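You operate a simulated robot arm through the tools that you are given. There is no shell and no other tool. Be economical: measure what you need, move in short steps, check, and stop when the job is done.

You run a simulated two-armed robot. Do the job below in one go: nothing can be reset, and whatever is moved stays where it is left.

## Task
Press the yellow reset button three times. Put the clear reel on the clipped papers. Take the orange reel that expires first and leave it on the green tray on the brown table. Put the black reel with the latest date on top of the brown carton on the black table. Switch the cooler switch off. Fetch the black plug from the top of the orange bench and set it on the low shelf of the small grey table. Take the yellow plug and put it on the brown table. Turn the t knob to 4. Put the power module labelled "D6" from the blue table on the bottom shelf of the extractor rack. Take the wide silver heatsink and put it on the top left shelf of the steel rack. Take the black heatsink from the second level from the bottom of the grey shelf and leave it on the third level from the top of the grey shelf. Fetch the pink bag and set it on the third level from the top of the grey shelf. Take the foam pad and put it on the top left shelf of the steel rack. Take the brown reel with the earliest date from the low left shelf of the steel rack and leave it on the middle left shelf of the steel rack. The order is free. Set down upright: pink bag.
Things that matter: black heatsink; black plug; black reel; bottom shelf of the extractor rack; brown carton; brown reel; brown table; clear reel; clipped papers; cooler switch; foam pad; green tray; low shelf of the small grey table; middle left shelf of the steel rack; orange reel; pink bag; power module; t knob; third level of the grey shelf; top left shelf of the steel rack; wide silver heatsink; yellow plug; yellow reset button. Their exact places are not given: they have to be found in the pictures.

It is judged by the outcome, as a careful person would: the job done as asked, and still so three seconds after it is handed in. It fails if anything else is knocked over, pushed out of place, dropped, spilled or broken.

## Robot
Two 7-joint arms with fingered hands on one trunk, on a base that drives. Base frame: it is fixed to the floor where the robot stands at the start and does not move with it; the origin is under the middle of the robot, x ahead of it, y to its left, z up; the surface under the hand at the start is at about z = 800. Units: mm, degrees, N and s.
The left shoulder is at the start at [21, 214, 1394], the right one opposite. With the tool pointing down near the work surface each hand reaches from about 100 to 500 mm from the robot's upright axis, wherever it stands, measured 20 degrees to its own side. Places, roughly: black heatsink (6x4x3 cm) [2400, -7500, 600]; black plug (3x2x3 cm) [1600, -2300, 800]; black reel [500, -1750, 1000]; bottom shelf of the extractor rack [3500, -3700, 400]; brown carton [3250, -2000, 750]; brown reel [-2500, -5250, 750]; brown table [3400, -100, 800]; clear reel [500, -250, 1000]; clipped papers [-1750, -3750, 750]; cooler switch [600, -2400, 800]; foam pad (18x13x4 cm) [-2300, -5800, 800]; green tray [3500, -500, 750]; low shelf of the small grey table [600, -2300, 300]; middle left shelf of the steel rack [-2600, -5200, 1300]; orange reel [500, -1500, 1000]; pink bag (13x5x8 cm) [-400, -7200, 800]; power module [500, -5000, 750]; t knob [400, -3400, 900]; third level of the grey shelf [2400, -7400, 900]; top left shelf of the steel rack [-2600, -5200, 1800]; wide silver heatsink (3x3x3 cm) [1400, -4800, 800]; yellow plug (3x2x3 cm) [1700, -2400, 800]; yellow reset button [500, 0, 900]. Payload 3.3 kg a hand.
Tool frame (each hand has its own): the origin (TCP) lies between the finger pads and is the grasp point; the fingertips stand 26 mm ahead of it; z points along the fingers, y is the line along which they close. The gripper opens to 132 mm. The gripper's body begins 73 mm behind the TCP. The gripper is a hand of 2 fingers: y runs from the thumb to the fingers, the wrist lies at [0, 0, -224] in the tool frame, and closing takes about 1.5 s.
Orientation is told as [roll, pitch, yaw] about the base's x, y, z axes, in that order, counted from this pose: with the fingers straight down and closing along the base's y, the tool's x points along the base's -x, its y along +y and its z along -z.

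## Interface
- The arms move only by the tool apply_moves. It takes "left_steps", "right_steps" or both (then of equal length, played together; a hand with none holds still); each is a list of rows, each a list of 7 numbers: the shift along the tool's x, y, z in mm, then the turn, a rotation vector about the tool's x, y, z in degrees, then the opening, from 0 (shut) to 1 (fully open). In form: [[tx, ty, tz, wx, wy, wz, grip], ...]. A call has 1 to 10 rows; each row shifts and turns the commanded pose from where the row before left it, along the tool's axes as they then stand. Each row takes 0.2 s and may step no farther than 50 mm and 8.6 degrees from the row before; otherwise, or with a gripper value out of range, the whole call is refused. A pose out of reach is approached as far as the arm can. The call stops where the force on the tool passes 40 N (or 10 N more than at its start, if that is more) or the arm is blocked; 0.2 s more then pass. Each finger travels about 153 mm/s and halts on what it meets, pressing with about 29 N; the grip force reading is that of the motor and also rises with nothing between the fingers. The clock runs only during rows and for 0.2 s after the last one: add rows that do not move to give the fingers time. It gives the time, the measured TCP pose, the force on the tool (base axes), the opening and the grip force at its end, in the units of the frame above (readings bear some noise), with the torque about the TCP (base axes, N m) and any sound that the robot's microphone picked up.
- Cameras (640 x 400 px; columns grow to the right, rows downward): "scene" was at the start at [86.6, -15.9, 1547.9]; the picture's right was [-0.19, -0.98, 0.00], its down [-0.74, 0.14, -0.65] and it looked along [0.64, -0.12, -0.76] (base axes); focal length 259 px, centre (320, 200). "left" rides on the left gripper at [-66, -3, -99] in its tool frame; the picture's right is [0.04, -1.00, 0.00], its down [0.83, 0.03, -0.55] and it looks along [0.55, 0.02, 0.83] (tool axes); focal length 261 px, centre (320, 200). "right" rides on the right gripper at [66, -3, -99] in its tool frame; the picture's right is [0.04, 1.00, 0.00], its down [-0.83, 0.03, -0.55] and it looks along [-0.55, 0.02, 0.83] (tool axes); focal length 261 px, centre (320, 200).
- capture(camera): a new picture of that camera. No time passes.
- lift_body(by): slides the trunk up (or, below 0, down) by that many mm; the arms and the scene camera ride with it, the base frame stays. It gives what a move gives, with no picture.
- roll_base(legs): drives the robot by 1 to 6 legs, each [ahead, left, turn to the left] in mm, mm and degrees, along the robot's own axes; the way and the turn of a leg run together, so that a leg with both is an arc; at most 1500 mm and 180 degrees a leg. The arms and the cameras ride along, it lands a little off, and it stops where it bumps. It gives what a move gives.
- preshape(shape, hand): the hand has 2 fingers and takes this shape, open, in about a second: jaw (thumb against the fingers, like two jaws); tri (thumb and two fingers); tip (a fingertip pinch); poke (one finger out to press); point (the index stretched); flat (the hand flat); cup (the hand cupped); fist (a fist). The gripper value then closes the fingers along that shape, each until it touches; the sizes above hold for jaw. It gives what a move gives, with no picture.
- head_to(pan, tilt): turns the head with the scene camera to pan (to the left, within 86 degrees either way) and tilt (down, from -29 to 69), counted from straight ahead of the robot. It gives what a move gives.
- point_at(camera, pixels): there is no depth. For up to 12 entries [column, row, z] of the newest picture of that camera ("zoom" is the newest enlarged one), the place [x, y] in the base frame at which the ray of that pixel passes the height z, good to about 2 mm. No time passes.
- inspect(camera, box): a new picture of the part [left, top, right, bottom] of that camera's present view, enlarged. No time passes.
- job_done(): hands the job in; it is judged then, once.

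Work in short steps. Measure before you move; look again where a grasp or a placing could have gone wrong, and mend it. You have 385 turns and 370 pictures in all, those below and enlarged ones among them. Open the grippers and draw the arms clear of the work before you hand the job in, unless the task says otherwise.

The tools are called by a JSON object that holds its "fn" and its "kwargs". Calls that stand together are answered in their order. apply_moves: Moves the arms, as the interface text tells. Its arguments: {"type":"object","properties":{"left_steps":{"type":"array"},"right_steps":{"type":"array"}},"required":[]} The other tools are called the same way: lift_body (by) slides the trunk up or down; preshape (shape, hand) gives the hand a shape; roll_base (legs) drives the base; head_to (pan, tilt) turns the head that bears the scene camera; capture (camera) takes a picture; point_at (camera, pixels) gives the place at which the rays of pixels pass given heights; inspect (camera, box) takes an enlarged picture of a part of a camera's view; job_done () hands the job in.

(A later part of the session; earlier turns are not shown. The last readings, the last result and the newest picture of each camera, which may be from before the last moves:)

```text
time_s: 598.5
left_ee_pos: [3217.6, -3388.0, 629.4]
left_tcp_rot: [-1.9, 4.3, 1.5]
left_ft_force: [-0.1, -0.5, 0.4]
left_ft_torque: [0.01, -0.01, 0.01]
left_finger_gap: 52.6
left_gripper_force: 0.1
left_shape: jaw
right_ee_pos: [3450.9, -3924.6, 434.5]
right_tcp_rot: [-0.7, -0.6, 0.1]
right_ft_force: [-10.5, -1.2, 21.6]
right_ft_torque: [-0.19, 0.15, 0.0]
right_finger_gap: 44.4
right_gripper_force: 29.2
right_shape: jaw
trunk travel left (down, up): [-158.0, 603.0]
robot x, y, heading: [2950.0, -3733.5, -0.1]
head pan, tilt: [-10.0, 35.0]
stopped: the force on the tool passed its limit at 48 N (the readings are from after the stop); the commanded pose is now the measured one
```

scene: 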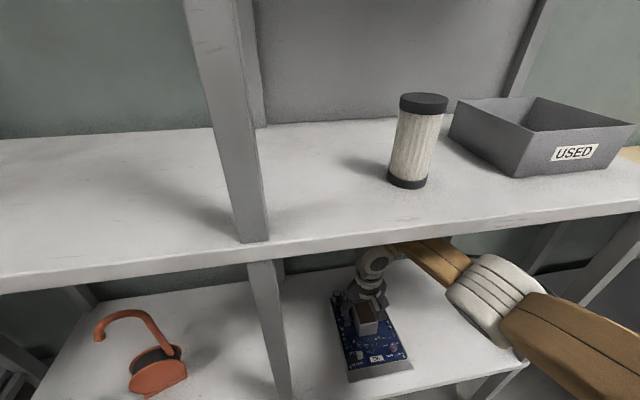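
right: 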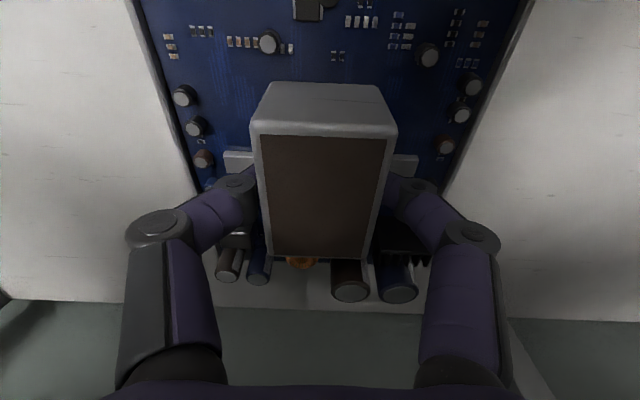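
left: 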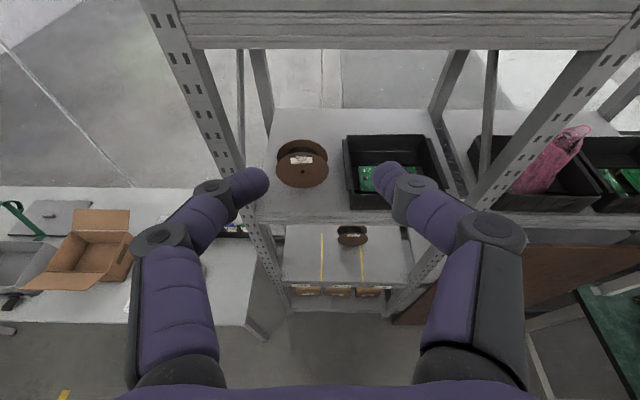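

Contact at TCP z≈435. I open (the same width as before), and lift straight up.

{"fn": "apply_moves", "kwargs": {"right_steps": [[0, 0, 0, 0, 0, 0, 0.45], [0, 0, 0, 0, 0, 0, 0.57], [0, 0, 0, 0, 0, 0, 0.57]]}}

{"fn": "lift_body", "kwargs": {"by": 70}}

{"fn": "capture", "kwargs": {"camera": "right"}}

```text
time_s: 599.4
left_ee_pos: [3218.0, -3386.4, 629.2]
left_tcp_rot: [-2.0, 4.3, 1.6]
left_ft_force: [0.3, 0.1, -0.4]
left_ft_torque: [0.03, -0.01, 0.05]
left_finger_gap: 52.6
left_gripper_force: 0.0
left_shape: jaw
right_ee_pos: [3452.1, -3924.6, 433.7]
right_tcp_rot: [-0.8, -0.7, 0.1]
right_ft_force: [3.5, -2.1, 22.5]
right_ft_torque: [0.0, -0.03, 0.01]
right_finger_gap: 60.9
right_gripper_force: 0.1
right_shape: jaw
trunk travel left (down, up): [-158.0, 603.0]
robot x, y, heading: [2950.1, -3741.2, -0.1]
head pan, tilt: [-10.0, 35.0]
```

```text
time_s: 600.4
left_ee_pos: [3218.6, -3387.5, 698.3]
left_tcp_rot: [-2.0, 4.4, 1.5]
left_ft_force: [-0.8, 0.2, 0.1]
left_ft_torque: [-0.02, -0.02, 0.01]
left_finger_gap: 52.8
left_gripper_force: 0.1
left_shape: jaw
right_ee_pos: [3451.4, -3924.8, 500.7]
right_tcp_rot: [-0.8, -0.3, -0.1]
right_ft_force: [-0.3, -0.1, -0.2]
right_ft_torque: [-0.01, -0.01, 0.0]
right_finger_gap: 74.6
right_gripper_force: 0.0
right_shape: jaw
trunk travel left (down, up): [-228.0, 533.0]
robot x, y, heading: [2951.8, -3734.1, -0.0]
head pan, tilt: [-10.0, 35.0]
```

```text
123 pictures are left
```

right: 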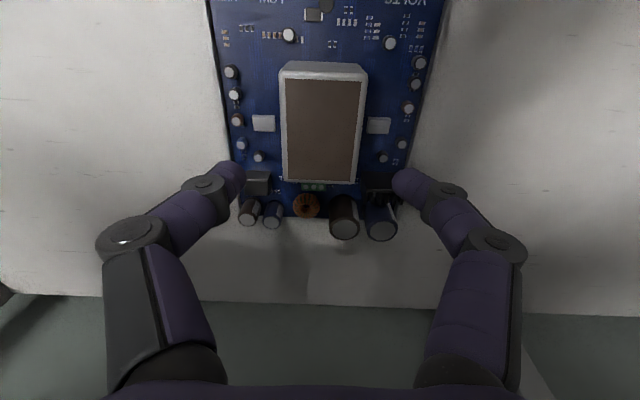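

D6 rests on the bottom shelf. I back out, drive north to y≈-2350 and turn to face the orange bench.

{"fn": "lift_body", "kwargs": {"by": 60}}

{"fn": "roll_base", "kwargs": {"legs": [[-600, 0, 0], [0, 1380, 0], [0, 0, 180]]}}

{"fn": "lift_body", "kwargs": {"by": 400}}

{"fn": "head_to", "kwargs": {"pan": 0, "tilt": 30}}

{"fn": "capture", "kwargs": {"camera": "scene"}}

```text
time_s: 601.4
left_ee_pos: [3218.1, -3389.4, 764.1]
left_tcp_rot: [-1.8, 4.0, 1.4]
left_ft_force: [-0.5, -1.2, 0.1]
left_ft_torque: [0.0, -0.01, -0.01]
left_finger_gap: 52.8
left_gripper_force: 0.0
left_shape: jaw
right_ee_pos: [3382.3, -3929.1, 507.4]
right_tcp_rot: [-0.7, 7.4, -0.3]
right_ft_force: [-0.1, 0.6, -0.3]
right_ft_torque: [0.0, 0.02, 0.01]
right_finger_gap: 75.0
right_gripper_force: 0.0
right_shape: jaw
trunk travel left (down, up): [-289.0, 472.0]
robot x, y, heading: [2951.4, -3737.0, -0.2]
head pan, tilt: [-10.0, 35.0]
stopped: the arm was blocked; the commanded pose is now the measured one
```

```text
time_s: 618.7
left_ee_pos: [2083.5, -2702.4, 759.5]
left_tcp_rot: [-1.9, 4.3, -178.1]
left_ft_force: [0.4, -0.2, 0.0]
left_ft_torque: [-0.01, 0.0, 0.02]
left_finger_gap: 52.8
left_gripper_force: 0.1
left_shape: jaw
right_ee_pos: [1912.2, -2163.6, 504.2]
right_tcp_rot: [-0.7, 7.3, -179.7]
right_ft_force: [0.5, 0.3, -0.4]
right_ft_torque: [0.02, -0.02, -0.03]
right_finger_gap: 74.8
right_gripper_force: 0.1
right_shape: jaw
trunk travel left (down, up): [-289.0, 472.0]
robot x, y, heading: [2350.7, -2352.9, -179.5]
head pan, tilt: [-10.0, 35.0]
```

```text
time_s: 622.5
left_ee_pos: [2082.2, -2703.0, 1159.9]
left_tcp_rot: [-1.9, 4.3, -178.1]
left_ft_force: [0.4, -0.5, -0.6]
left_ft_torque: [0.06, 0.02, 0.03]
left_finger_gap: 52.7
left_gripper_force: 0.0
left_shape: jaw
right_ee_pos: [1911.9, -2165.4, 905.5]
right_tcp_rot: [-0.8, 7.3, -179.7]
right_ft_force: [-0.1, -0.3, 0.4]
right_ft_torque: [0.01, 0.04, -0.03]
right_finger_gap: 74.8
right_gripper_force: 0.0
right_shape: jaw
trunk travel left (down, up): [-689.0, 72.0]
robot x, y, heading: [2349.2, -2351.8, -179.8]
head pan, tilt: [-10.0, 35.0]
```

```text
time_s: 623.2
left_ee_pos: [2082.9, -2702.8, 1160.1]
left_tcp_rot: [-1.8, 4.3, -178.1]
left_ft_force: [0.1, 1.0, -1.1]
left_ft_torque: [-0.01, -0.01, 0.0]
left_finger_gap: 52.5
left_gripper_force: 0.0
left_shape: jaw
right_ee_pos: [1912.5, -2164.1, 903.6]
right_tcp_rot: [-0.8, 7.4, -179.6]
right_ft_force: [0.0, 0.1, -0.2]
right_ft_torque: [-0.02, 0.01, -0.04]
right_finger_gap: 74.8
right_gripper_force: 0.0
right_shape: jaw
trunk travel left (down, up): [-689.0, 72.0]
robot x, y, heading: [2352.2, -2352.8, -179.7]
head pan, tilt: [0.0, 30.0]
```

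```text
122 pictures are left
```

scene: 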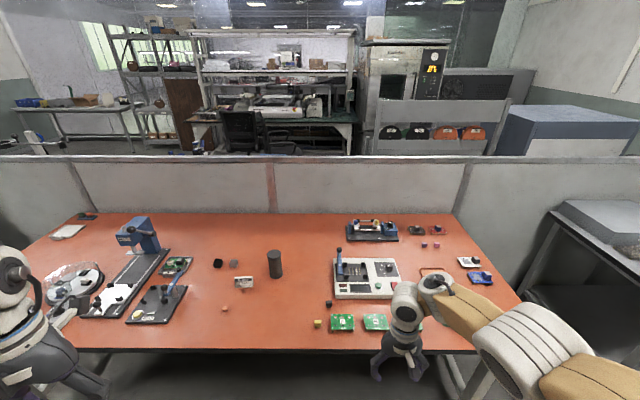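

The plugs: I see a small yellow item at (318,323) and a black one at (329,304). I enlarge and measure.

{"fn": "inspect", "kwargs": {"camera": "scene", "box": [280, 270, 400, 350]}}

{"fn": "point_at", "kwargs": {"camera": "scene", "pixels": [[318, 323, 770], [329, 304, 770], [218, 263, 770], [232, 263, 770], [300, 352, 760], [300, 214, 760], [225, 309, 770], [524, 320, 760]]}}

{"fn": "inspect", "kwargs": {"camera": "scene", "box": [365, 100, 500, 160]}}

```text
5.00 times, centred on (340, 310) of scene
```

zoom: 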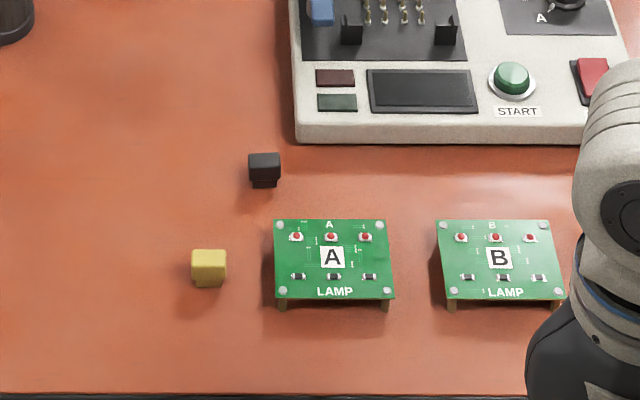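

```text
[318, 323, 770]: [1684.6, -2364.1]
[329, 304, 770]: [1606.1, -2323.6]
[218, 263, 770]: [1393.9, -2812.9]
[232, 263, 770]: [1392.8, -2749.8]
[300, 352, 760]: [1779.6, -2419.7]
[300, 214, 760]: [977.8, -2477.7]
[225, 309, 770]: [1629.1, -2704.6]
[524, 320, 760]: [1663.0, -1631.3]
```

```text
4.74 times, centred on (432, 130) of scene
```

zoom: 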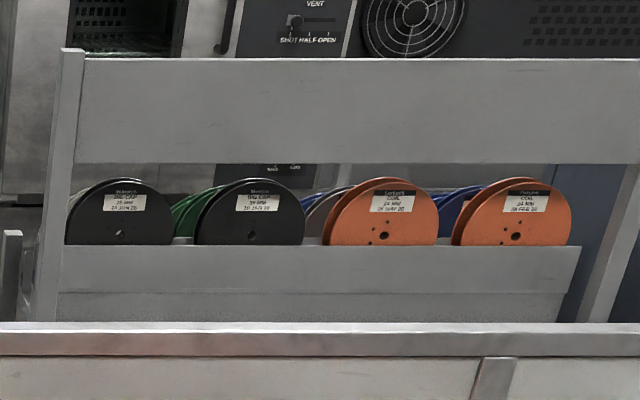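

Both plugs match the hints. I also read the reel labels from here with tight zooms.

{"fn": "inspect", "kwargs": {"camera": "scene", "box": [384, 124, 426, 140]}}

{"fn": "inspect", "kwargs": {"camera": "scene", "box": [436, 124, 484, 142]}}

```text
15.24 times, centred on (405, 132) of scene
```

zoom: 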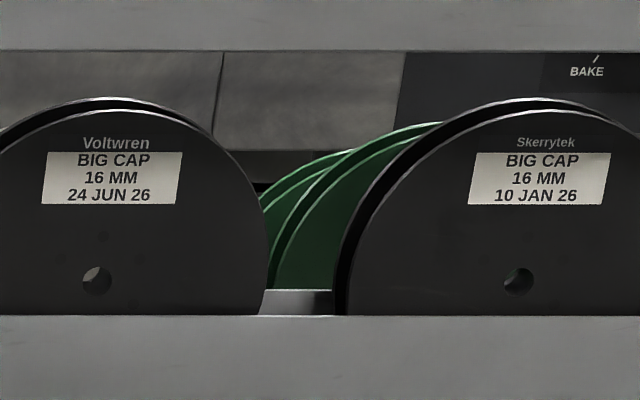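

```text
13.33 times, centred on (460, 133) of scene
```

zoom: 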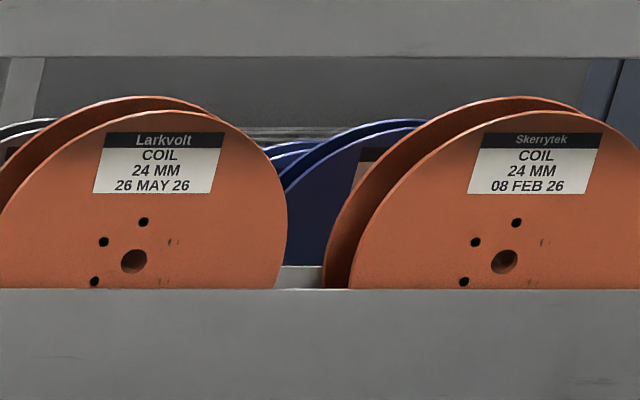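

Dates: black latest = 24 JUN 26 (southern one), orange earliest = 08 FEB 26 (northern one). Now the yellow plug with the left hand: I retract the right hand, move to (2080,-2194) and bring the left hand over it.

{"fn": "apply_moves", "kwargs": {"right_steps": [[40, 0, -20, 0, -7, 0, 0.4], [40, 0, -20, 0, 0, 0, 0.4], [40, 0, -20, 0, 0, 0, 0.4], [40, 0, -20, 0, 0, 0, 0.4], [30, 0, 0, 0, 0, 0, 0.4]], "left_steps": [[0, -40, 0, 0, -4, 0, 0.4], [-20, -40, 0, 0, 0, 0, 0.4], [-30, -40, 0, 0, 0, 0, 0.4], [-30, -40, 0, 0, 0, 0, 0.4], [-30, -20, 0, 0, 0, 0, 0.4]]}}

{"fn": "roll_base", "kwargs": {"legs": [[0, -159, 0], [265, 0, 0]]}}

{"fn": "capture", "kwargs": {"camera": "left"}}

```text
time_s: 624.4
left_ee_pos: [1968.1, -2526.5, 1165.4]
left_tcp_rot: [-1.9, 0.3, -177.8]
left_ft_force: [-0.3, -0.2, 0.2]
left_ft_torque: [-0.02, -0.01, 0.02]
left_finger_gap: 52.7
left_gripper_force: 0.1
left_shape: jaw
right_ee_pos: [2100.4, -2163.3, 991.3]
right_tcp_rot: [-0.8, 0.3, -179.7]
right_ft_force: [0.3, -0.3, -0.2]
right_ft_torque: [0.01, -0.02, -0.01]
right_finger_gap: 53.3
right_gripper_force: 0.0
right_shape: jaw
trunk travel left (down, up): [-689.0, 72.0]
robot x, y, heading: [2351.2, -2350.0, -179.7]
head pan, tilt: [0.0, 30.0]
```

```text
time_s: 627.3
left_ee_pos: [1696.8, -2368.5, 1165.2]
left_tcp_rot: [-1.8, 0.2, -178.1]
left_ft_force: [-0.5, 0.1, 0.9]
left_ft_torque: [-0.02, 0.0, 0.0]
left_finger_gap: 52.7
left_gripper_force: 0.0
left_shape: jaw
right_ee_pos: [1829.3, -2005.4, 989.1]
right_tcp_rot: [-0.7, 0.4, -179.7]
right_ft_force: [0.0, -0.2, 0.2]
right_ft_torque: [-0.04, 0.0, 0.0]
right_finger_gap: 53.0
right_gripper_force: 0.1
right_shape: jaw
trunk travel left (down, up): [-689.0, 72.0]
robot x, y, heading: [2083.2, -2192.0, -179.8]
head pan, tilt: [0.0, 30.0]
```

```text
117 pictures are left
```

left: 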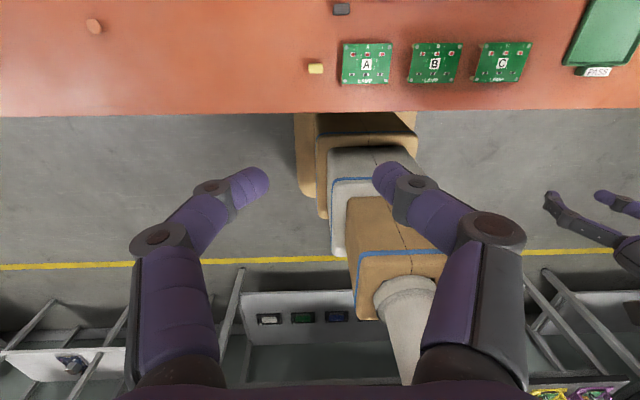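

I triangulate the yellow plug with this view.

{"fn": "point_at", "kwargs": {"camera": "left", "pixels": [[316, 68, 770], [316, 68, 790], [341, 8, 770], [341, 8, 790], [316, 68, 810]]}}

{"fn": "inspect", "kwargs": {"camera": "scene", "box": [220, 290, 380, 400]}}

{"fn": "inspect", "kwargs": {"camera": "left", "box": [280, 40, 360, 100]}}

```text
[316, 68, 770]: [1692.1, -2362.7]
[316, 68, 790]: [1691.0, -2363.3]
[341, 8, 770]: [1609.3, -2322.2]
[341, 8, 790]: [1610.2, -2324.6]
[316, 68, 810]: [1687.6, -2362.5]
```

```text
3.64 times, centred on (300, 345) of scene
```

zoom: 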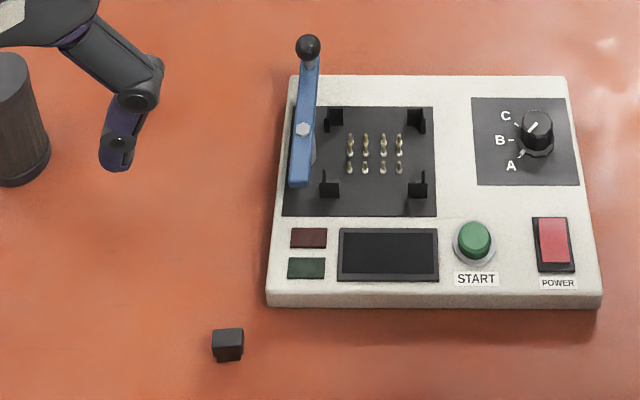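

```text
6.67 times, centred on (320, 70) of left
```

zoom: 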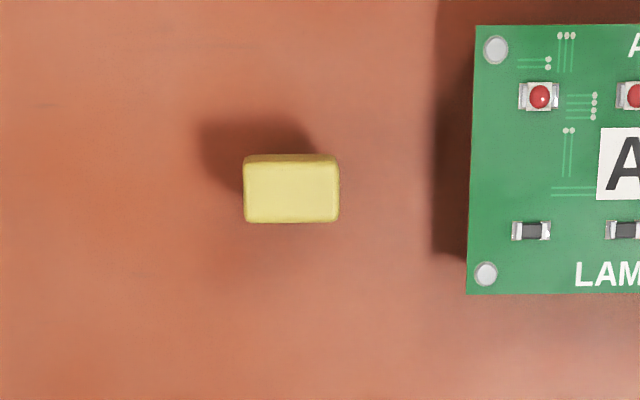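

The plug's at (1691,-2363), 26×18 mm, top near z 798. I align, lower the trunk 310 mm and look.

{"fn": "apply_moves", "kwargs": {"left_steps": [[-6, -5.5, 0, -1.8, 0, 1.9, 0.36], [0, 0, 0, 0, 0, 0, 0.36]]}}

{"fn": "lift_body", "kwargs": {"by": -310}}

{"fn": "capture", "kwargs": {"camera": "left"}}

```text
time_s: 627.9
left_ee_pos: [1692.0, -2363.4, 1164.7]
left_tcp_rot: [-0.1, 0.3, -179.8]
left_ft_force: [-0.1, -0.7, -0.1]
left_ft_torque: [0.05, 0.03, -0.02]
left_finger_gap: 47.9
left_gripper_force: 0.0
left_shape: jaw
right_ee_pos: [1830.2, -2005.9, 990.2]
right_tcp_rot: [-0.8, 0.2, -179.7]
right_ft_force: [-0.5, -0.5, 0.0]
right_ft_torque: [0.04, 0.0, 0.0]
right_finger_gap: 53.0
right_gripper_force: 0.2
right_shape: jaw
trunk travel left (down, up): [-689.0, 72.0]
robot x, y, heading: [2080.2, -2193.3, -179.7]
head pan, tilt: [0.0, 30.0]
```

```text
time_s: 631.0
left_ee_pos: [1692.9, -2363.9, 855.6]
left_tcp_rot: [-0.1, 0.2, -179.9]
left_ft_force: [0.2, -0.4, 0.1]
left_ft_torque: [0.0, 0.0, 0.01]
left_finger_gap: 47.8
left_gripper_force: 0.1
left_shape: jaw
right_ee_pos: [1831.9, -2005.7, 680.3]
right_tcp_rot: [-0.7, 0.3, -179.7]
right_ft_force: [-0.3, 0.0, -0.7]
right_ft_torque: [0.0, 0.0, -0.04]
right_finger_gap: 53.1
right_gripper_force: 0.1
right_shape: jaw
trunk travel left (down, up): [-379.0, 382.0]
robot x, y, heading: [2084.8, -2193.5, -179.8]
head pan, tilt: [0.0, 30.0]
```

```text
114 pictures are left
```

left: 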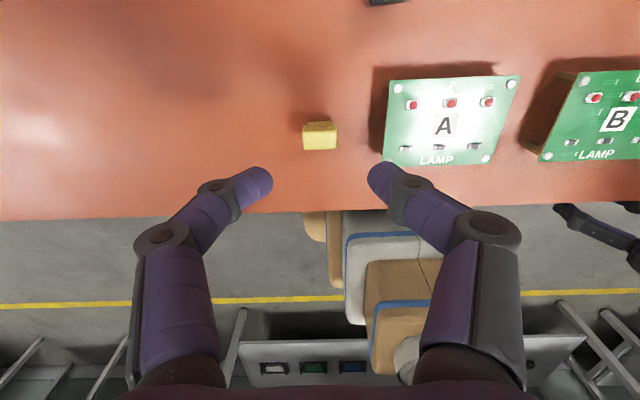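

Aligned. I lower to z≈798 in steps and close.

{"fn": "lift_body", "kwargs": {"by": -50}}

{"fn": "lift_body", "kwargs": {"by": -7}}

{"fn": "apply_moves", "kwargs": {"left_steps": [[0, 0, 0, 0, 0, 0, 0.2], [0, 0, 0, 0, 0, 0, 0], [0, 0, 0, 0, 0, 0, 0], [0, 0, 0, 0, 0, 0, 0]]}}

{"fn": "capture", "kwargs": {"camera": "left"}}

```text
time_s: 631.9
left_ee_pos: [1691.8, -2362.3, 806.9]
left_tcp_rot: [-0.1, 0.2, -179.9]
left_ft_force: [0.1, 0.5, -0.9]
left_ft_torque: [0.01, 0.0, 0.04]
left_finger_gap: 47.7
left_gripper_force: 0.1
left_shape: jaw
right_ee_pos: [1831.4, -2005.4, 630.8]
right_tcp_rot: [-0.8, 0.4, -179.7]
right_ft_force: [-0.4, 0.9, 0.6]
right_ft_torque: [0.01, 0.01, 0.02]
right_finger_gap: 52.9
right_gripper_force: 0.0
right_shape: jaw
trunk travel left (down, up): [-329.0, 432.0]
robot x, y, heading: [2079.5, -2194.8, -179.8]
head pan, tilt: [0.0, 30.0]
```

```text
time_s: 632.5
left_ee_pos: [1691.4, -2363.0, 799.6]
left_tcp_rot: [0.0, 0.2, -180.0]
left_ft_force: [-0.2, -0.6, -0.9]
left_ft_torque: [0.0, -0.01, 0.0]
left_finger_gap: 48.0
left_gripper_force: 0.0
left_shape: jaw
right_ee_pos: [1831.1, -2005.6, 623.3]
right_tcp_rot: [-0.8, 0.3, -179.8]
right_ft_force: [-1.0, -0.1, 0.8]
right_ft_torque: [0.02, 0.0, 0.04]
right_finger_gap: 53.1
right_gripper_force: 0.0
right_shape: jaw
trunk travel left (down, up): [-322.0, 439.0]
robot x, y, heading: [2083.6, -2188.9, -179.7]
head pan, tilt: [0.0, 30.0]
```

```text
time_s: 633.5
left_ee_pos: [1692.8, -2363.0, 798.8]
left_tcp_rot: [-0.1, 0.1, -179.8]
left_ft_force: [-0.1, 0.0, 0.3]
left_ft_torque: [0.04, -0.02, 0.02]
left_finger_gap: 17.8
left_gripper_force: 28.9
left_shape: jaw
right_ee_pos: [1831.2, -2005.3, 624.0]
right_tcp_rot: [-0.9, 0.3, -179.7]
right_ft_force: [0.2, 0.2, -0.3]
right_ft_torque: [-0.05, 0.0, -0.01]
right_finger_gap: 53.1
right_gripper_force: 0.0
right_shape: jaw
trunk travel left (down, up): [-322.0, 439.0]
robot x, y, heading: [2083.5, -2191.1, -179.7]
head pan, tilt: [0.0, 30.0]
```

```text
113 pictures are left
```

left: 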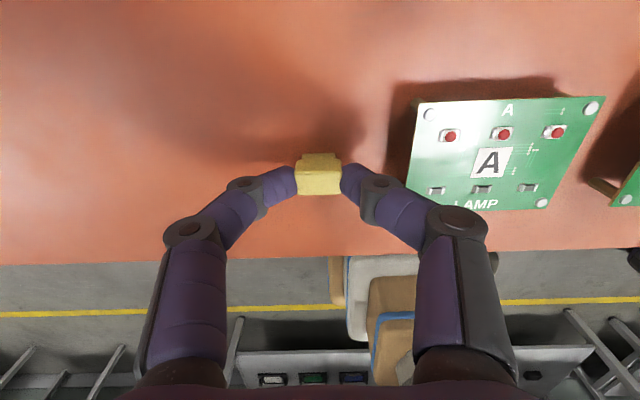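

Gripped. I raise, shift left 320 mm and bring the right hand over the black plug at (1609,-2323).

{"fn": "lift_body", "kwargs": {"by": 260}}

{"fn": "roll_base", "kwargs": {"legs": [[0, 320, 0]]}}

{"fn": "apply_moves", "kwargs": {"right_steps": [[-45, 0, 0, 0.8, 0, 0, 0.36], [-45, 0, 0, 0, 0, 0, 0.36], [-45, 0, 0, 0, 0, 0, 0.36], [-45, 0, 0, 0, 0, 0, 0.36], [-42, 0, 0, 0, 0, 0, 0.36], [0, 0, 0, 0, 0, 0, 0.36]]}}

{"fn": "capture", "kwargs": {"camera": "right"}}

```text
time_s: 636.2
left_ee_pos: [1691.6, -2363.5, 1058.0]
left_tcp_rot: [-0.2, 0.4, -179.9]
left_ft_force: [0.7, -0.7, 0.1]
left_ft_torque: [0.01, 0.02, 0.01]
left_finger_gap: 17.7
left_gripper_force: 29.0
left_shape: jaw
right_ee_pos: [1830.2, -2006.2, 884.3]
right_tcp_rot: [-0.8, 0.4, -179.7]
right_ft_force: [0.8, 0.1, -0.3]
right_ft_torque: [0.03, 0.03, -0.02]
right_finger_gap: 52.9
right_gripper_force: 0.1
right_shape: jaw
trunk travel left (down, up): [-582.0, 179.0]
robot x, y, heading: [2084.3, -2195.8, -179.9]
head pan, tilt: [0.0, 30.0]
```

```text
time_s: 638.3
left_ee_pos: [1693.0, -2685.2, 1059.0]
left_tcp_rot: [-0.1, 0.3, -180.1]
left_ft_force: [0.9, -0.9, -0.2]
left_ft_torque: [0.01, 0.03, 0.03]
left_finger_gap: 17.9
left_gripper_force: 29.0
left_shape: jaw
right_ee_pos: [1832.8, -2327.6, 883.7]
right_tcp_rot: [-0.9, 0.4, -179.8]
right_ft_force: [0.4, -0.5, 0.2]
right_ft_torque: [0.01, 0.0, 0.01]
right_finger_gap: 53.2
right_gripper_force: 0.0
right_shape: jaw
trunk travel left (down, up): [-582.0, 179.0]
robot x, y, heading: [2081.6, -2516.9, -179.9]
head pan, tilt: [0.0, 30.0]
```

```text
time_s: 639.7
left_ee_pos: [1693.1, -2683.0, 1059.0]
left_tcp_rot: [0.0, 0.2, -180.1]
left_ft_force: [0.2, 0.5, 0.2]
left_ft_torque: [0.02, 0.02, 0.02]
left_finger_gap: 18.0
left_gripper_force: 28.7
left_shape: jaw
right_ee_pos: [1611.2, -2329.2, 882.7]
right_tcp_rot: [-1.5, 0.3, -179.7]
right_ft_force: [0.4, 0.5, 0.0]
right_ft_torque: [-0.04, 0.0, 0.0]
right_finger_gap: 47.9
right_gripper_force: 0.0
right_shape: jaw
trunk travel left (down, up): [-582.0, 179.0]
robot x, y, heading: [2084.2, -2511.9, -179.7]
head pan, tilt: [0.0, 30.0]
```

```text
112 pictures are left
```

right: 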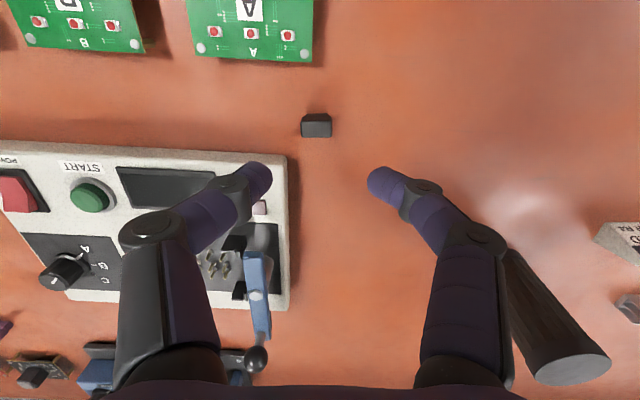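

I measure the plug from the right hand camera.

{"fn": "point_at", "kwargs": {"camera": "right", "pixels": [[317, 122, 795], [303, 135, 770], [331, 135, 770], [317, 115, 795]]}}

{"fn": "inspect", "kwargs": {"camera": "right", "box": [270, 90, 370, 170]}}

```text
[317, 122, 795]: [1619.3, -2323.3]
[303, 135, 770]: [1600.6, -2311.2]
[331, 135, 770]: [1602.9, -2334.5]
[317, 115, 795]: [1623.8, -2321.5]
```

```text
5.00 times, centred on (320, 130) of right
```

zoom: 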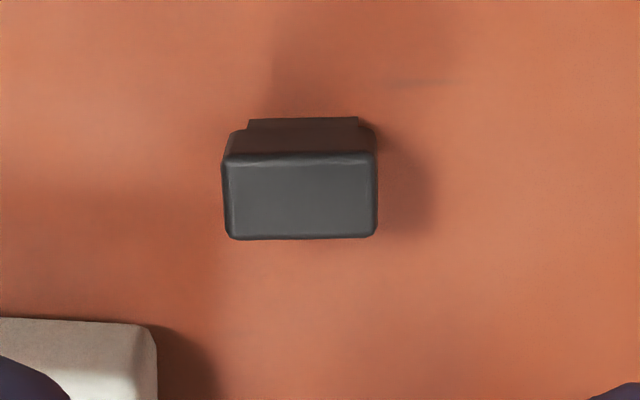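

I check the machine's corner against the finger path.

{"fn": "point_at", "kwargs": {"camera": "right", "pixels": [[286, 155, 805], [200, 146, 805], [286, 155, 770], [288, 200, 805]]}}

```text
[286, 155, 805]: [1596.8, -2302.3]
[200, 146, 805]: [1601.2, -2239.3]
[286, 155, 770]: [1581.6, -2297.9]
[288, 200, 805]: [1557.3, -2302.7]
```

I offset the grasp 6 mm towards the front (x 1618) with a narrower opening to clear the machine, and lower 60 mm.

{"fn": "apply_moves", "kwargs": {"right_steps": [[7, -6, 0, -1.5, 0, 0, 0.29], [0, 0, 0, 0, 0, 0, 0.29]]}}

{"fn": "lift_body", "kwargs": {"by": -55}}

{"fn": "capture", "kwargs": {"camera": "right"}}

```text
time_s: 640.3
left_ee_pos: [1693.2, -2684.3, 1059.7]
left_tcp_rot: [-0.1, 0.4, -179.9]
left_ft_force: [-0.2, -0.1, 1.0]
left_ft_torque: [-0.04, -0.01, 0.0]
left_finger_gap: 18.1
left_gripper_force: 29.0
left_shape: jaw
right_ee_pos: [1616.9, -2322.8, 882.8]
right_tcp_rot: [-0.1, 0.3, -179.7]
right_ft_force: [0.5, 0.3, -0.4]
right_ft_torque: [0.0, -0.03, 0.01]
right_finger_gap: 38.4
right_gripper_force: 0.1
right_shape: jaw
trunk travel left (down, up): [-582.0, 179.0]
robot x, y, heading: [2085.1, -2516.2, -179.8]
head pan, tilt: [0.0, 30.0]
```

```text
time_s: 641.3
left_ee_pos: [1694.0, -2683.4, 1004.7]
left_tcp_rot: [-0.1, 0.1, -180.0]
left_ft_force: [0.6, -0.1, 0.0]
left_ft_torque: [-0.01, 0.04, 0.02]
left_finger_gap: 17.9
left_gripper_force: 29.2
left_shape: jaw
right_ee_pos: [1616.6, -2322.0, 828.9]
right_tcp_rot: [0.0, 0.3, -179.7]
right_ft_force: [-0.4, -0.3, 0.9]
right_ft_torque: [0.0, 0.0, 0.01]
right_finger_gap: 38.7
right_gripper_force: 0.0
right_shape: jaw
trunk travel left (down, up): [-527.0, 234.0]
robot x, y, heading: [2080.7, -2516.3, -179.8]
head pan, tilt: [0.0, 30.0]
```

```text
110 pictures are left
```

right: 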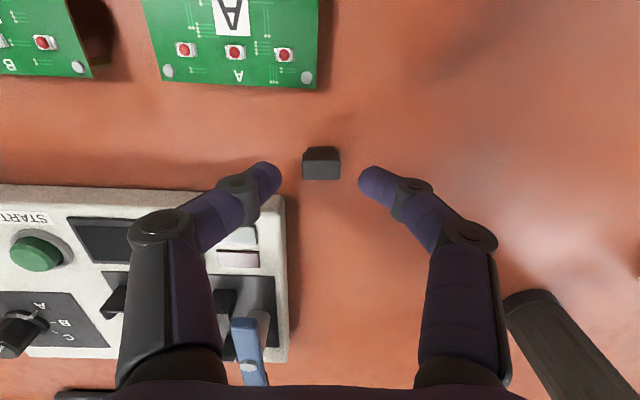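

Centred. I lower 30 mm more and close.

{"fn": "lift_body", "kwargs": {"by": -29}}

{"fn": "apply_moves", "kwargs": {"right_steps": [[0, 0, 0, 0, 0, 0, 0.15], [0, 0, 0, 0, 0, 0, 0], [0, 0, 0, 0, 0, 0, 0], [0, 0, 0, 0, 0, 0, 0]]}}

{"fn": "lift_body", "kwargs": {"by": 200}}

{"fn": "capture", "kwargs": {"camera": "right"}}

```text
time_s: 642.0
left_ee_pos: [1693.5, -2683.1, 975.3]
left_tcp_rot: [-0.1, 0.1, 180.0]
left_ft_force: [0.4, 0.7, 0.5]
left_ft_torque: [-0.01, -0.01, 0.0]
left_finger_gap: 17.8
left_gripper_force: 28.6
left_shape: jaw
right_ee_pos: [1618.0, -2321.6, 798.6]
right_tcp_rot: [0.0, 0.3, -179.8]
right_ft_force: [0.4, 0.3, 0.1]
right_ft_torque: [0.02, 0.0, 0.01]
right_finger_gap: 38.7
right_gripper_force: 0.0
right_shape: jaw
trunk travel left (down, up): [-498.0, 263.0]
robot x, y, heading: [2084.9, -2516.1, -179.8]
head pan, tilt: [0.0, 30.0]
```

```text
time_s: 643.0
left_ee_pos: [1693.4, -2683.0, 976.3]
left_tcp_rot: [-0.1, 0.2, -180.0]
left_ft_force: [-0.1, 0.6, -0.2]
left_ft_torque: [-0.03, -0.02, 0.0]
left_finger_gap: 18.0
left_gripper_force: 29.0
left_shape: jaw
right_ee_pos: [1618.0, -2321.6, 799.0]
right_tcp_rot: [-0.1, 0.2, -179.8]
right_ft_force: [-0.4, 0.6, 1.0]
right_ft_torque: [0.01, -0.02, 0.01]
right_finger_gap: 3.5
right_gripper_force: 29.3
right_shape: jaw
trunk travel left (down, up): [-498.0, 263.0]
robot x, y, heading: [2083.1, -2515.4, -179.7]
head pan, tilt: [0.0, 30.0]
```

```text
time_s: 645.2
left_ee_pos: [1694.4, -2683.6, 1174.4]
left_tcp_rot: [0.0, 0.2, -179.9]
left_ft_force: [-0.2, -0.5, 0.0]
left_ft_torque: [-0.01, 0.01, -0.01]
left_finger_gap: 18.1
left_gripper_force: 28.4
left_shape: jaw
right_ee_pos: [1616.9, -2322.1, 998.4]
right_tcp_rot: [-0.1, 0.4, -179.7]
right_ft_force: [-0.9, -0.7, -1.0]
right_ft_torque: [0.01, -0.02, 0.0]
right_finger_gap: 3.7
right_gripper_force: 29.3
right_shape: jaw
trunk travel left (down, up): [-698.0, 63.0]
robot x, y, heading: [2080.9, -2515.5, -180.0]
head pan, tilt: [0.0, 30.0]
```

```text
109 pictures are left
```

right: 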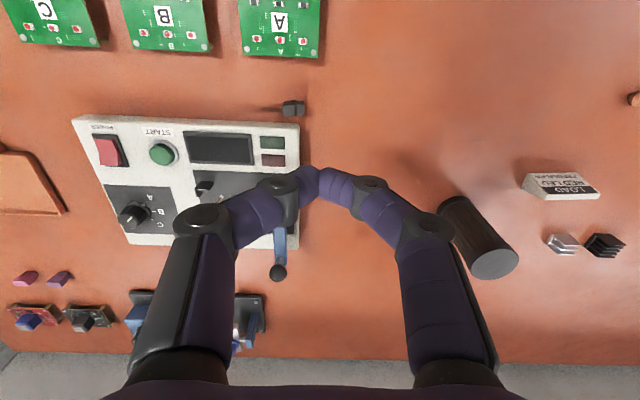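

Missed: the plug remains at (293,107). I measure again.

{"fn": "inspect", "kwargs": {"camera": "right", "box": [260, 80, 330, 130]}}

{"fn": "point_at", "kwargs": {"camera": "zoom", "pixels": [[300, 215, 790], [300, 215, 775], [240, 260, 770], [400, 260, 770]]}}

```text
8.00 times, centred on (295, 105) of right
```

zoom: 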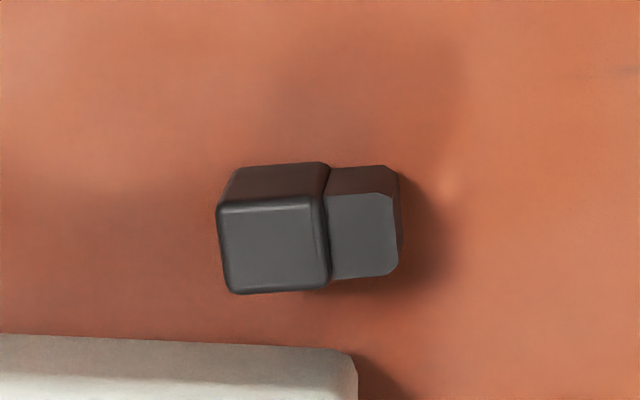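

```text
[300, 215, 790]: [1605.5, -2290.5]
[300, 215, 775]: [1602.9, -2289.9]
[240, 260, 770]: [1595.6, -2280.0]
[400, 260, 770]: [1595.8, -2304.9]
```

The plug has tipped onto its side, against the machine, centre ≈(1600,-2291). I'll pinch its front half at x 1613. I move over it, open to 48 mm and lower.

{"fn": "apply_moves", "kwargs": {"right_steps": [[-4, -31, 0, 0, 0, 0, 0.2], [0, 0, 0, 0, 0, 0, 0.36], [0, 0, 0, 0, 0, 0, 0.36]]}}

{"fn": "lift_body", "kwargs": {"by": -165}}

{"fn": "inspect", "kwargs": {"camera": "right", "box": [200, 90, 440, 260]}}

```text
time_s: 646.0
left_ee_pos: [1693.1, -2683.1, 1174.1]
left_tcp_rot: [0.0, 0.2, -180.0]
left_ft_force: [-1.2, 1.0, 0.3]
left_ft_torque: [-0.01, 0.0, 0.0]
left_finger_gap: 17.9
left_gripper_force: 29.0
left_shape: jaw
right_ee_pos: [1613.9, -2290.1, 997.8]
right_tcp_rot: [0.1, 0.3, -179.8]
right_ft_force: [-0.6, -0.7, 0.1]
right_ft_torque: [-0.02, 0.0, -0.01]
right_finger_gap: 47.0
right_gripper_force: 0.0
right_shape: jaw
trunk travel left (down, up): [-698.0, 63.0]
robot x, y, heading: [2082.3, -2515.6, -179.9]
head pan, tilt: [0.0, 30.0]
```

```text
time_s: 647.9
left_ee_pos: [1692.7, -2684.2, 1010.3]
left_tcp_rot: [-0.1, 0.3, -180.0]
left_ft_force: [-0.1, 0.0, 0.3]
left_ft_torque: [-0.02, 0.01, -0.01]
left_finger_gap: 17.8
left_gripper_force: 29.2
left_shape: jaw
right_ee_pos: [1614.7, -2291.5, 833.4]
right_tcp_rot: [-0.1, 0.4, -179.8]
right_ft_force: [-0.5, 1.0, -0.5]
right_ft_torque: [0.0, 0.01, 0.01]
right_finger_gap: 47.2
right_gripper_force: 0.1
right_shape: jaw
trunk travel left (down, up): [-533.0, 228.0]
robot x, y, heading: [2082.4, -2517.0, -179.8]
head pan, tilt: [0.0, 30.0]
```

```text
2.35 times, centred on (320, 175) of right
```

zoom: 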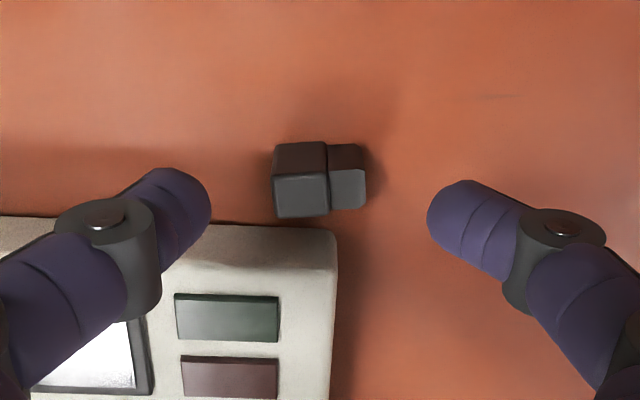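

The machine's front edge is near x≈1607, the plug centre ≈1608. I shift 6 mm forward to clear it, narrow the opening, lower and close.

{"fn": "apply_moves", "kwargs": {"right_steps": [[6, 0, 0, 0, 0, 0, 0.3], [0, 0, 0, 0, 0, 0, 0.3]]}}

{"fn": "lift_body", "kwargs": {"by": -34}}

{"fn": "apply_moves", "kwargs": {"right_steps": [[0, 0, 0, 0, 0, 0, 0.2], [0, 0, 0, 0, 0, 0, 0.1], [0, 0, 0, 0, 0, 0, 0], [0, 0, 0, 0, 0, 0, 0]]}}

{"fn": "capture", "kwargs": {"camera": "right"}}

```text
time_s: 648.5
left_ee_pos: [1692.1, -2684.3, 1009.5]
left_tcp_rot: [-0.1, 0.1, -180.0]
left_ft_force: [0.5, -0.6, -0.3]
left_ft_torque: [-0.02, 0.01, 0.01]
left_finger_gap: 17.7
left_gripper_force: 29.2
left_shape: jaw
right_ee_pos: [1619.4, -2291.6, 832.7]
right_tcp_rot: [-0.1, 0.3, -179.8]
right_ft_force: [0.6, -0.3, -0.2]
right_ft_torque: [0.0, 0.01, 0.03]
right_finger_gap: 40.0
right_gripper_force: 0.1
right_shape: jaw
trunk travel left (down, up): [-533.0, 228.0]
robot x, y, heading: [2082.7, -2513.1, -180.0]
head pan, tilt: [0.0, 30.0]
```

```text
time_s: 649.2
left_ee_pos: [1693.2, -2683.9, 975.6]
left_tcp_rot: [0.0, 0.3, 180.0]
left_ft_force: [-0.1, 1.1, -0.2]
left_ft_torque: [0.03, -0.01, -0.01]
left_finger_gap: 18.1
left_gripper_force: 28.7
left_shape: jaw
right_ee_pos: [1618.8, -2290.3, 799.1]
right_tcp_rot: [-0.2, 0.2, -179.7]
right_ft_force: [-0.1, -0.6, 0.1]
right_ft_torque: [0.02, 0.0, 0.0]
right_finger_gap: 40.1
right_gripper_force: 0.0
right_shape: jaw
trunk travel left (down, up): [-499.0, 262.0]
robot x, y, heading: [2086.1, -2518.3, -179.7]
head pan, tilt: [0.0, 30.0]
```

```text
time_s: 650.2
left_ee_pos: [1692.9, -2684.6, 975.7]
left_tcp_rot: [-0.1, 0.2, -180.1]
left_ft_force: [0.5, 0.9, 0.2]
left_ft_torque: [0.0, 0.01, -0.02]
left_finger_gap: 17.6
left_gripper_force: 29.4
left_shape: jaw
right_ee_pos: [1619.5, -2291.0, 799.6]
right_tcp_rot: [-0.1, 0.3, -179.8]
right_ft_force: [0.3, 0.9, 0.4]
right_ft_torque: [0.02, 0.0, 0.02]
right_finger_gap: 0.0
right_gripper_force: 29.3
right_shape: jaw
trunk travel left (down, up): [-499.0, 262.0]
robot x, y, heading: [2082.4, -2517.3, -180.2]
head pan, tilt: [0.0, 30.0]
```

```text
106 pictures are left
```

right: 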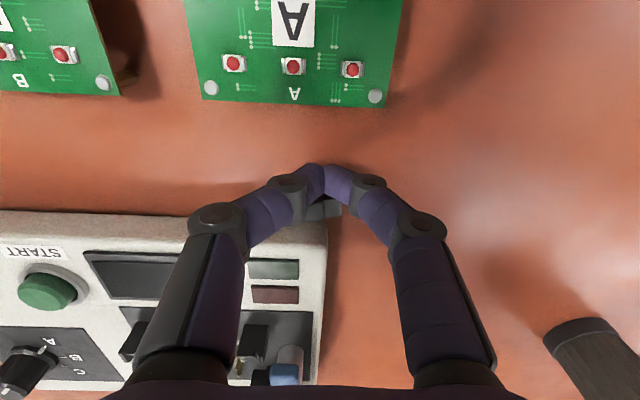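

The plug sits just behind the fingers (x≈1598–1608). I'll press lightly on its top with the closed tips and drag it forward, away from the machine.

{"fn": "lift_body", "kwargs": {"by": 28}}

{"fn": "apply_moves", "kwargs": {"right_steps": [[-8, 0, 0, 0, 0, 0, 0], [0, 0, 4, 0, 0, 0, 0], [0, 0, 3, 0, 0, 0, 0], [0, 0, 3, 0, 0, 0, 0], [0, 0, 0, 0, 0, 0, 0]]}}

```text
time_s: 651.0
left_ee_pos: [1693.8, -2683.6, 1003.7]
left_tcp_rot: [-0.1, 0.2, -179.9]
left_ft_force: [-0.3, 0.5, 0.2]
left_ft_torque: [-0.02, 0.04, -0.04]
left_finger_gap: 17.8
left_gripper_force: 28.6
left_shape: jaw
right_ee_pos: [1619.6, -2291.9, 827.1]
right_tcp_rot: [-0.1, 0.4, -179.8]
right_ft_force: [-0.9, 0.5, -1.2]
right_ft_torque: [0.03, 0.03, 0.01]
right_finger_gap: 0.1
right_gripper_force: 28.7
right_shape: jaw
trunk travel left (down, up): [-527.0, 234.0]
robot x, y, heading: [2081.5, -2514.9, -179.6]
head pan, tilt: [0.0, 30.0]
```

```text
time_s: 652.2
left_ee_pos: [1694.0, -2683.6, 1004.3]
left_tcp_rot: [0.0, 0.3, -180.1]
left_ft_force: [-0.1, -0.7, 0.0]
left_ft_torque: [0.01, 0.03, 0.01]
left_finger_gap: 18.0
left_gripper_force: 28.8
left_shape: jaw
right_ee_pos: [1611.3, -2289.6, 816.6]
right_tcp_rot: [-0.1, 0.4, -179.8]
right_ft_force: [0.4, -0.2, -0.3]
right_ft_torque: [-0.01, 0.02, -0.01]
right_finger_gap: 0.3
right_gripper_force: 28.8
right_shape: jaw
trunk travel left (down, up): [-527.0, 234.0]
robot x, y, heading: [2082.9, -2516.8, -179.9]
head pan, tilt: [0.0, 30.0]
```

I lower in 2 mm steps until a slight contact.

{"fn": "apply_moves", "kwargs": {"right_steps": [[0, 0, 2, 0, 0, 0, 0], [0, 0, 2, 0, 0, 0, 0], [0, 0, 0, 0, 0, 0, 0]]}}

{"fn": "apply_moves", "kwargs": {"right_steps": [[0, 0, 2, 0, 0, 0, 0], [0, 0, 2, 0, 0, 0, 0], [0, 0, 0, 0, 0, 0, 0]]}}

{"fn": "apply_moves", "kwargs": {"right_steps": [[0, 0, 2, 0, 0, 0, 0], [0, 0, 1.5, 0, 0, 0, 0], [0, 0, 0, 0, 0, 0, 0]]}}

```text
time_s: 653.0
left_ee_pos: [1693.5, -2683.6, 1004.1]
left_tcp_rot: [-0.1, 0.2, -180.1]
left_ft_force: [0.7, 0.9, 0.4]
left_ft_torque: [-0.01, 0.01, 0.0]
left_finger_gap: 17.6
left_gripper_force: 29.2
left_shape: jaw
right_ee_pos: [1611.0, -2289.8, 813.0]
right_tcp_rot: [-0.2, 0.2, -179.7]
right_ft_force: [-1.0, -0.7, 0.3]
right_ft_torque: [0.01, 0.0, -0.01]
right_finger_gap: 0.0
right_gripper_force: 28.9
right_shape: jaw
trunk travel left (down, up): [-527.0, 234.0]
robot x, y, heading: [2081.4, -2518.0, -179.8]
head pan, tilt: [0.0, 30.0]
```

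```text
time_s: 653.8
left_ee_pos: [1694.7, -2682.6, 1004.4]
left_tcp_rot: [-0.2, 0.1, -180.0]
left_ft_force: [0.4, 0.6, 0.0]
left_ft_torque: [0.01, -0.01, -0.01]
left_finger_gap: 18.0
left_gripper_force: 29.1
left_shape: jaw
right_ee_pos: [1611.6, -2291.0, 811.0]
right_tcp_rot: [-0.1, 0.2, -179.7]
right_ft_force: [-0.9, 3.8, 15.6]
right_ft_torque: [0.19, 0.09, -0.02]
right_finger_gap: 0.1
right_gripper_force: 28.9
right_shape: jaw
trunk travel left (down, up): [-527.0, 234.0]
robot x, y, heading: [2082.4, -2516.6, -179.9]
head pan, tilt: [0.0, 30.0]
```

```text
time_s: 654.4
left_ee_pos: [1693.9, -2683.4, 1004.5]
left_tcp_rot: [0.0, 0.2, 180.0]
left_ft_force: [0.0, 0.3, -0.3]
left_ft_torque: [-0.03, 0.01, -0.01]
left_finger_gap: 18.0
left_gripper_force: 28.6
left_shape: jaw
right_ee_pos: [1609.0, -2290.7, 810.5]
right_tcp_rot: [-0.2, -0.1, -179.6]
right_ft_force: [2.5, 3.3, 23.4]
right_ft_torque: [0.14, 0.04, -0.05]
right_finger_gap: 0.0
right_gripper_force: 29.3
right_shape: jaw
trunk travel left (down, up): [-527.0, 234.0]
robot x, y, heading: [2078.8, -2515.7, -179.7]
head pan, tilt: [0.0, 30.0]
stopped in row 3 (right hand): the force on the tool passed its limit at 42 N (the readings are from after the stop); the commanded pose is now the measured one
```

Contact with the plug's top. I drag 36 mm towards +x, then lift and look.

{"fn": "apply_moves", "kwargs": {"right_steps": [[6, 0, -0.5, 0, 0, 0, 0], [8, 0, 0, 0, 0, 0, 0], [8, 0, 0, 0, 0, 0, 0], [8, 0, 0, 0, 0, 0, 0], [8, 0, 0, 0, 0, 0, 0], [0, 0, -10, 0, 0, 0, 0], [0, 0, -20, 0, 0, 0, 0]]}}

{"fn": "lift_body", "kwargs": {"by": 40}}

{"fn": "capture", "kwargs": {"camera": "right"}}

```text
time_s: 656.0
left_ee_pos: [1693.8, -2683.2, 1004.1]
left_tcp_rot: [-0.1, 0.3, -180.0]
left_ft_force: [0.8, -0.4, -0.1]
left_ft_torque: [-0.02, 0.01, -0.02]
left_finger_gap: 17.9
left_gripper_force: 29.3
left_shape: jaw
right_ee_pos: [1648.2, -2289.6, 839.5]
right_tcp_rot: [-0.2, 0.1, -179.8]
right_ft_force: [-1.0, 0.4, 1.0]
right_ft_torque: [0.0, -0.01, -0.02]
right_finger_gap: 0.0
right_gripper_force: 28.9
right_shape: jaw
trunk travel left (down, up): [-527.0, 234.0]
robot x, y, heading: [2085.8, -2515.6, -179.6]
head pan, tilt: [0.0, 30.0]
```

```text
time_s: 656.8
left_ee_pos: [1692.1, -2683.3, 1044.1]
left_tcp_rot: [-0.1, 0.3, -180.0]
left_ft_force: [0.2, 1.0, 0.2]
left_ft_torque: [0.01, -0.06, 0.04]
left_finger_gap: 17.7
left_gripper_force: 28.9
left_shape: jaw
right_ee_pos: [1647.4, -2289.5, 877.8]
right_tcp_rot: [-0.2, 0.2, -179.7]
right_ft_force: [-0.2, 0.0, -0.2]
right_ft_torque: [0.0, -0.01, 0.01]
right_finger_gap: 0.0
right_gripper_force: 29.4
right_shape: jaw
trunk travel left (down, up): [-567.0, 194.0]
robot x, y, heading: [2084.7, -2515.4, -179.7]
head pan, tilt: [0.0, 30.0]
```

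```text
105 pictures are left
```

right: 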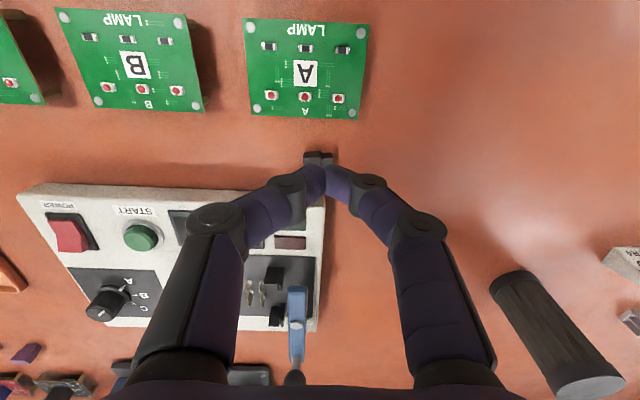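

The plug was dragged forward and lies beneath the tips. I open the fingers and measure.

{"fn": "apply_moves", "kwargs": {"right_steps": [[0, 0, 0, 0, 0, 0, 0.2], [0, 0, 0, 0, 0, 0, 0.36], [0, 0, 0, 0, 0, 0, 0.36]]}}

{"fn": "inspect", "kwargs": {"camera": "right", "box": [240, 90, 400, 210]}}

{"fn": "point_at", "kwargs": {"camera": "zoom", "pixels": [[320, 250, 785], [320, 250, 775], [255, 250, 785], [385, 250, 785], [320, 110, 790], [320, 395, 805]]}}

```text
time_s: 657.6
left_ee_pos: [1693.8, -2682.4, 1043.3]
left_tcp_rot: [-0.1, 0.3, -180.0]
left_ft_force: [0.3, 0.3, 0.1]
left_ft_torque: [-0.01, 0.01, -0.02]
left_finger_gap: 17.7
left_gripper_force: 29.1
left_shape: jaw
right_ee_pos: [1647.5, -2289.2, 878.1]
right_tcp_rot: [-0.1, 0.1, -179.7]
right_ft_force: [-0.6, 0.5, -0.3]
right_ft_torque: [0.0, -0.05, 0.0]
right_finger_gap: 47.1
right_gripper_force: 0.1
right_shape: jaw
trunk travel left (down, up): [-567.0, 194.0]
robot x, y, heading: [2082.1, -2514.9, -179.9]
head pan, tilt: [0.0, 30.0]
```

```text
3.33 times, centred on (320, 150) of right
```

zoom: 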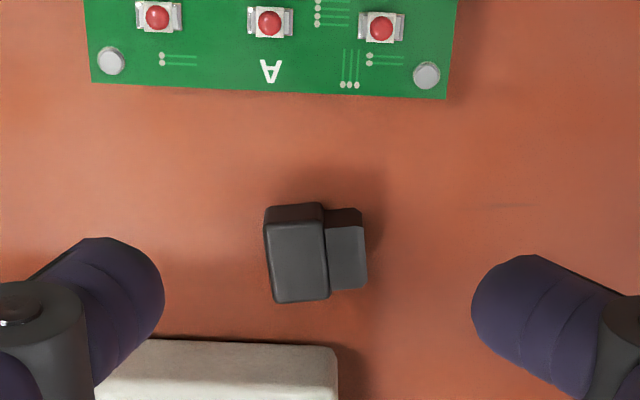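

```text
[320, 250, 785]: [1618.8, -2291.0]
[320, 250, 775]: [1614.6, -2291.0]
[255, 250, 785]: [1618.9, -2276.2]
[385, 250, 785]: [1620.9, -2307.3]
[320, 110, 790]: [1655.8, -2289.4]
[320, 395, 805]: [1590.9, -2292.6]
```

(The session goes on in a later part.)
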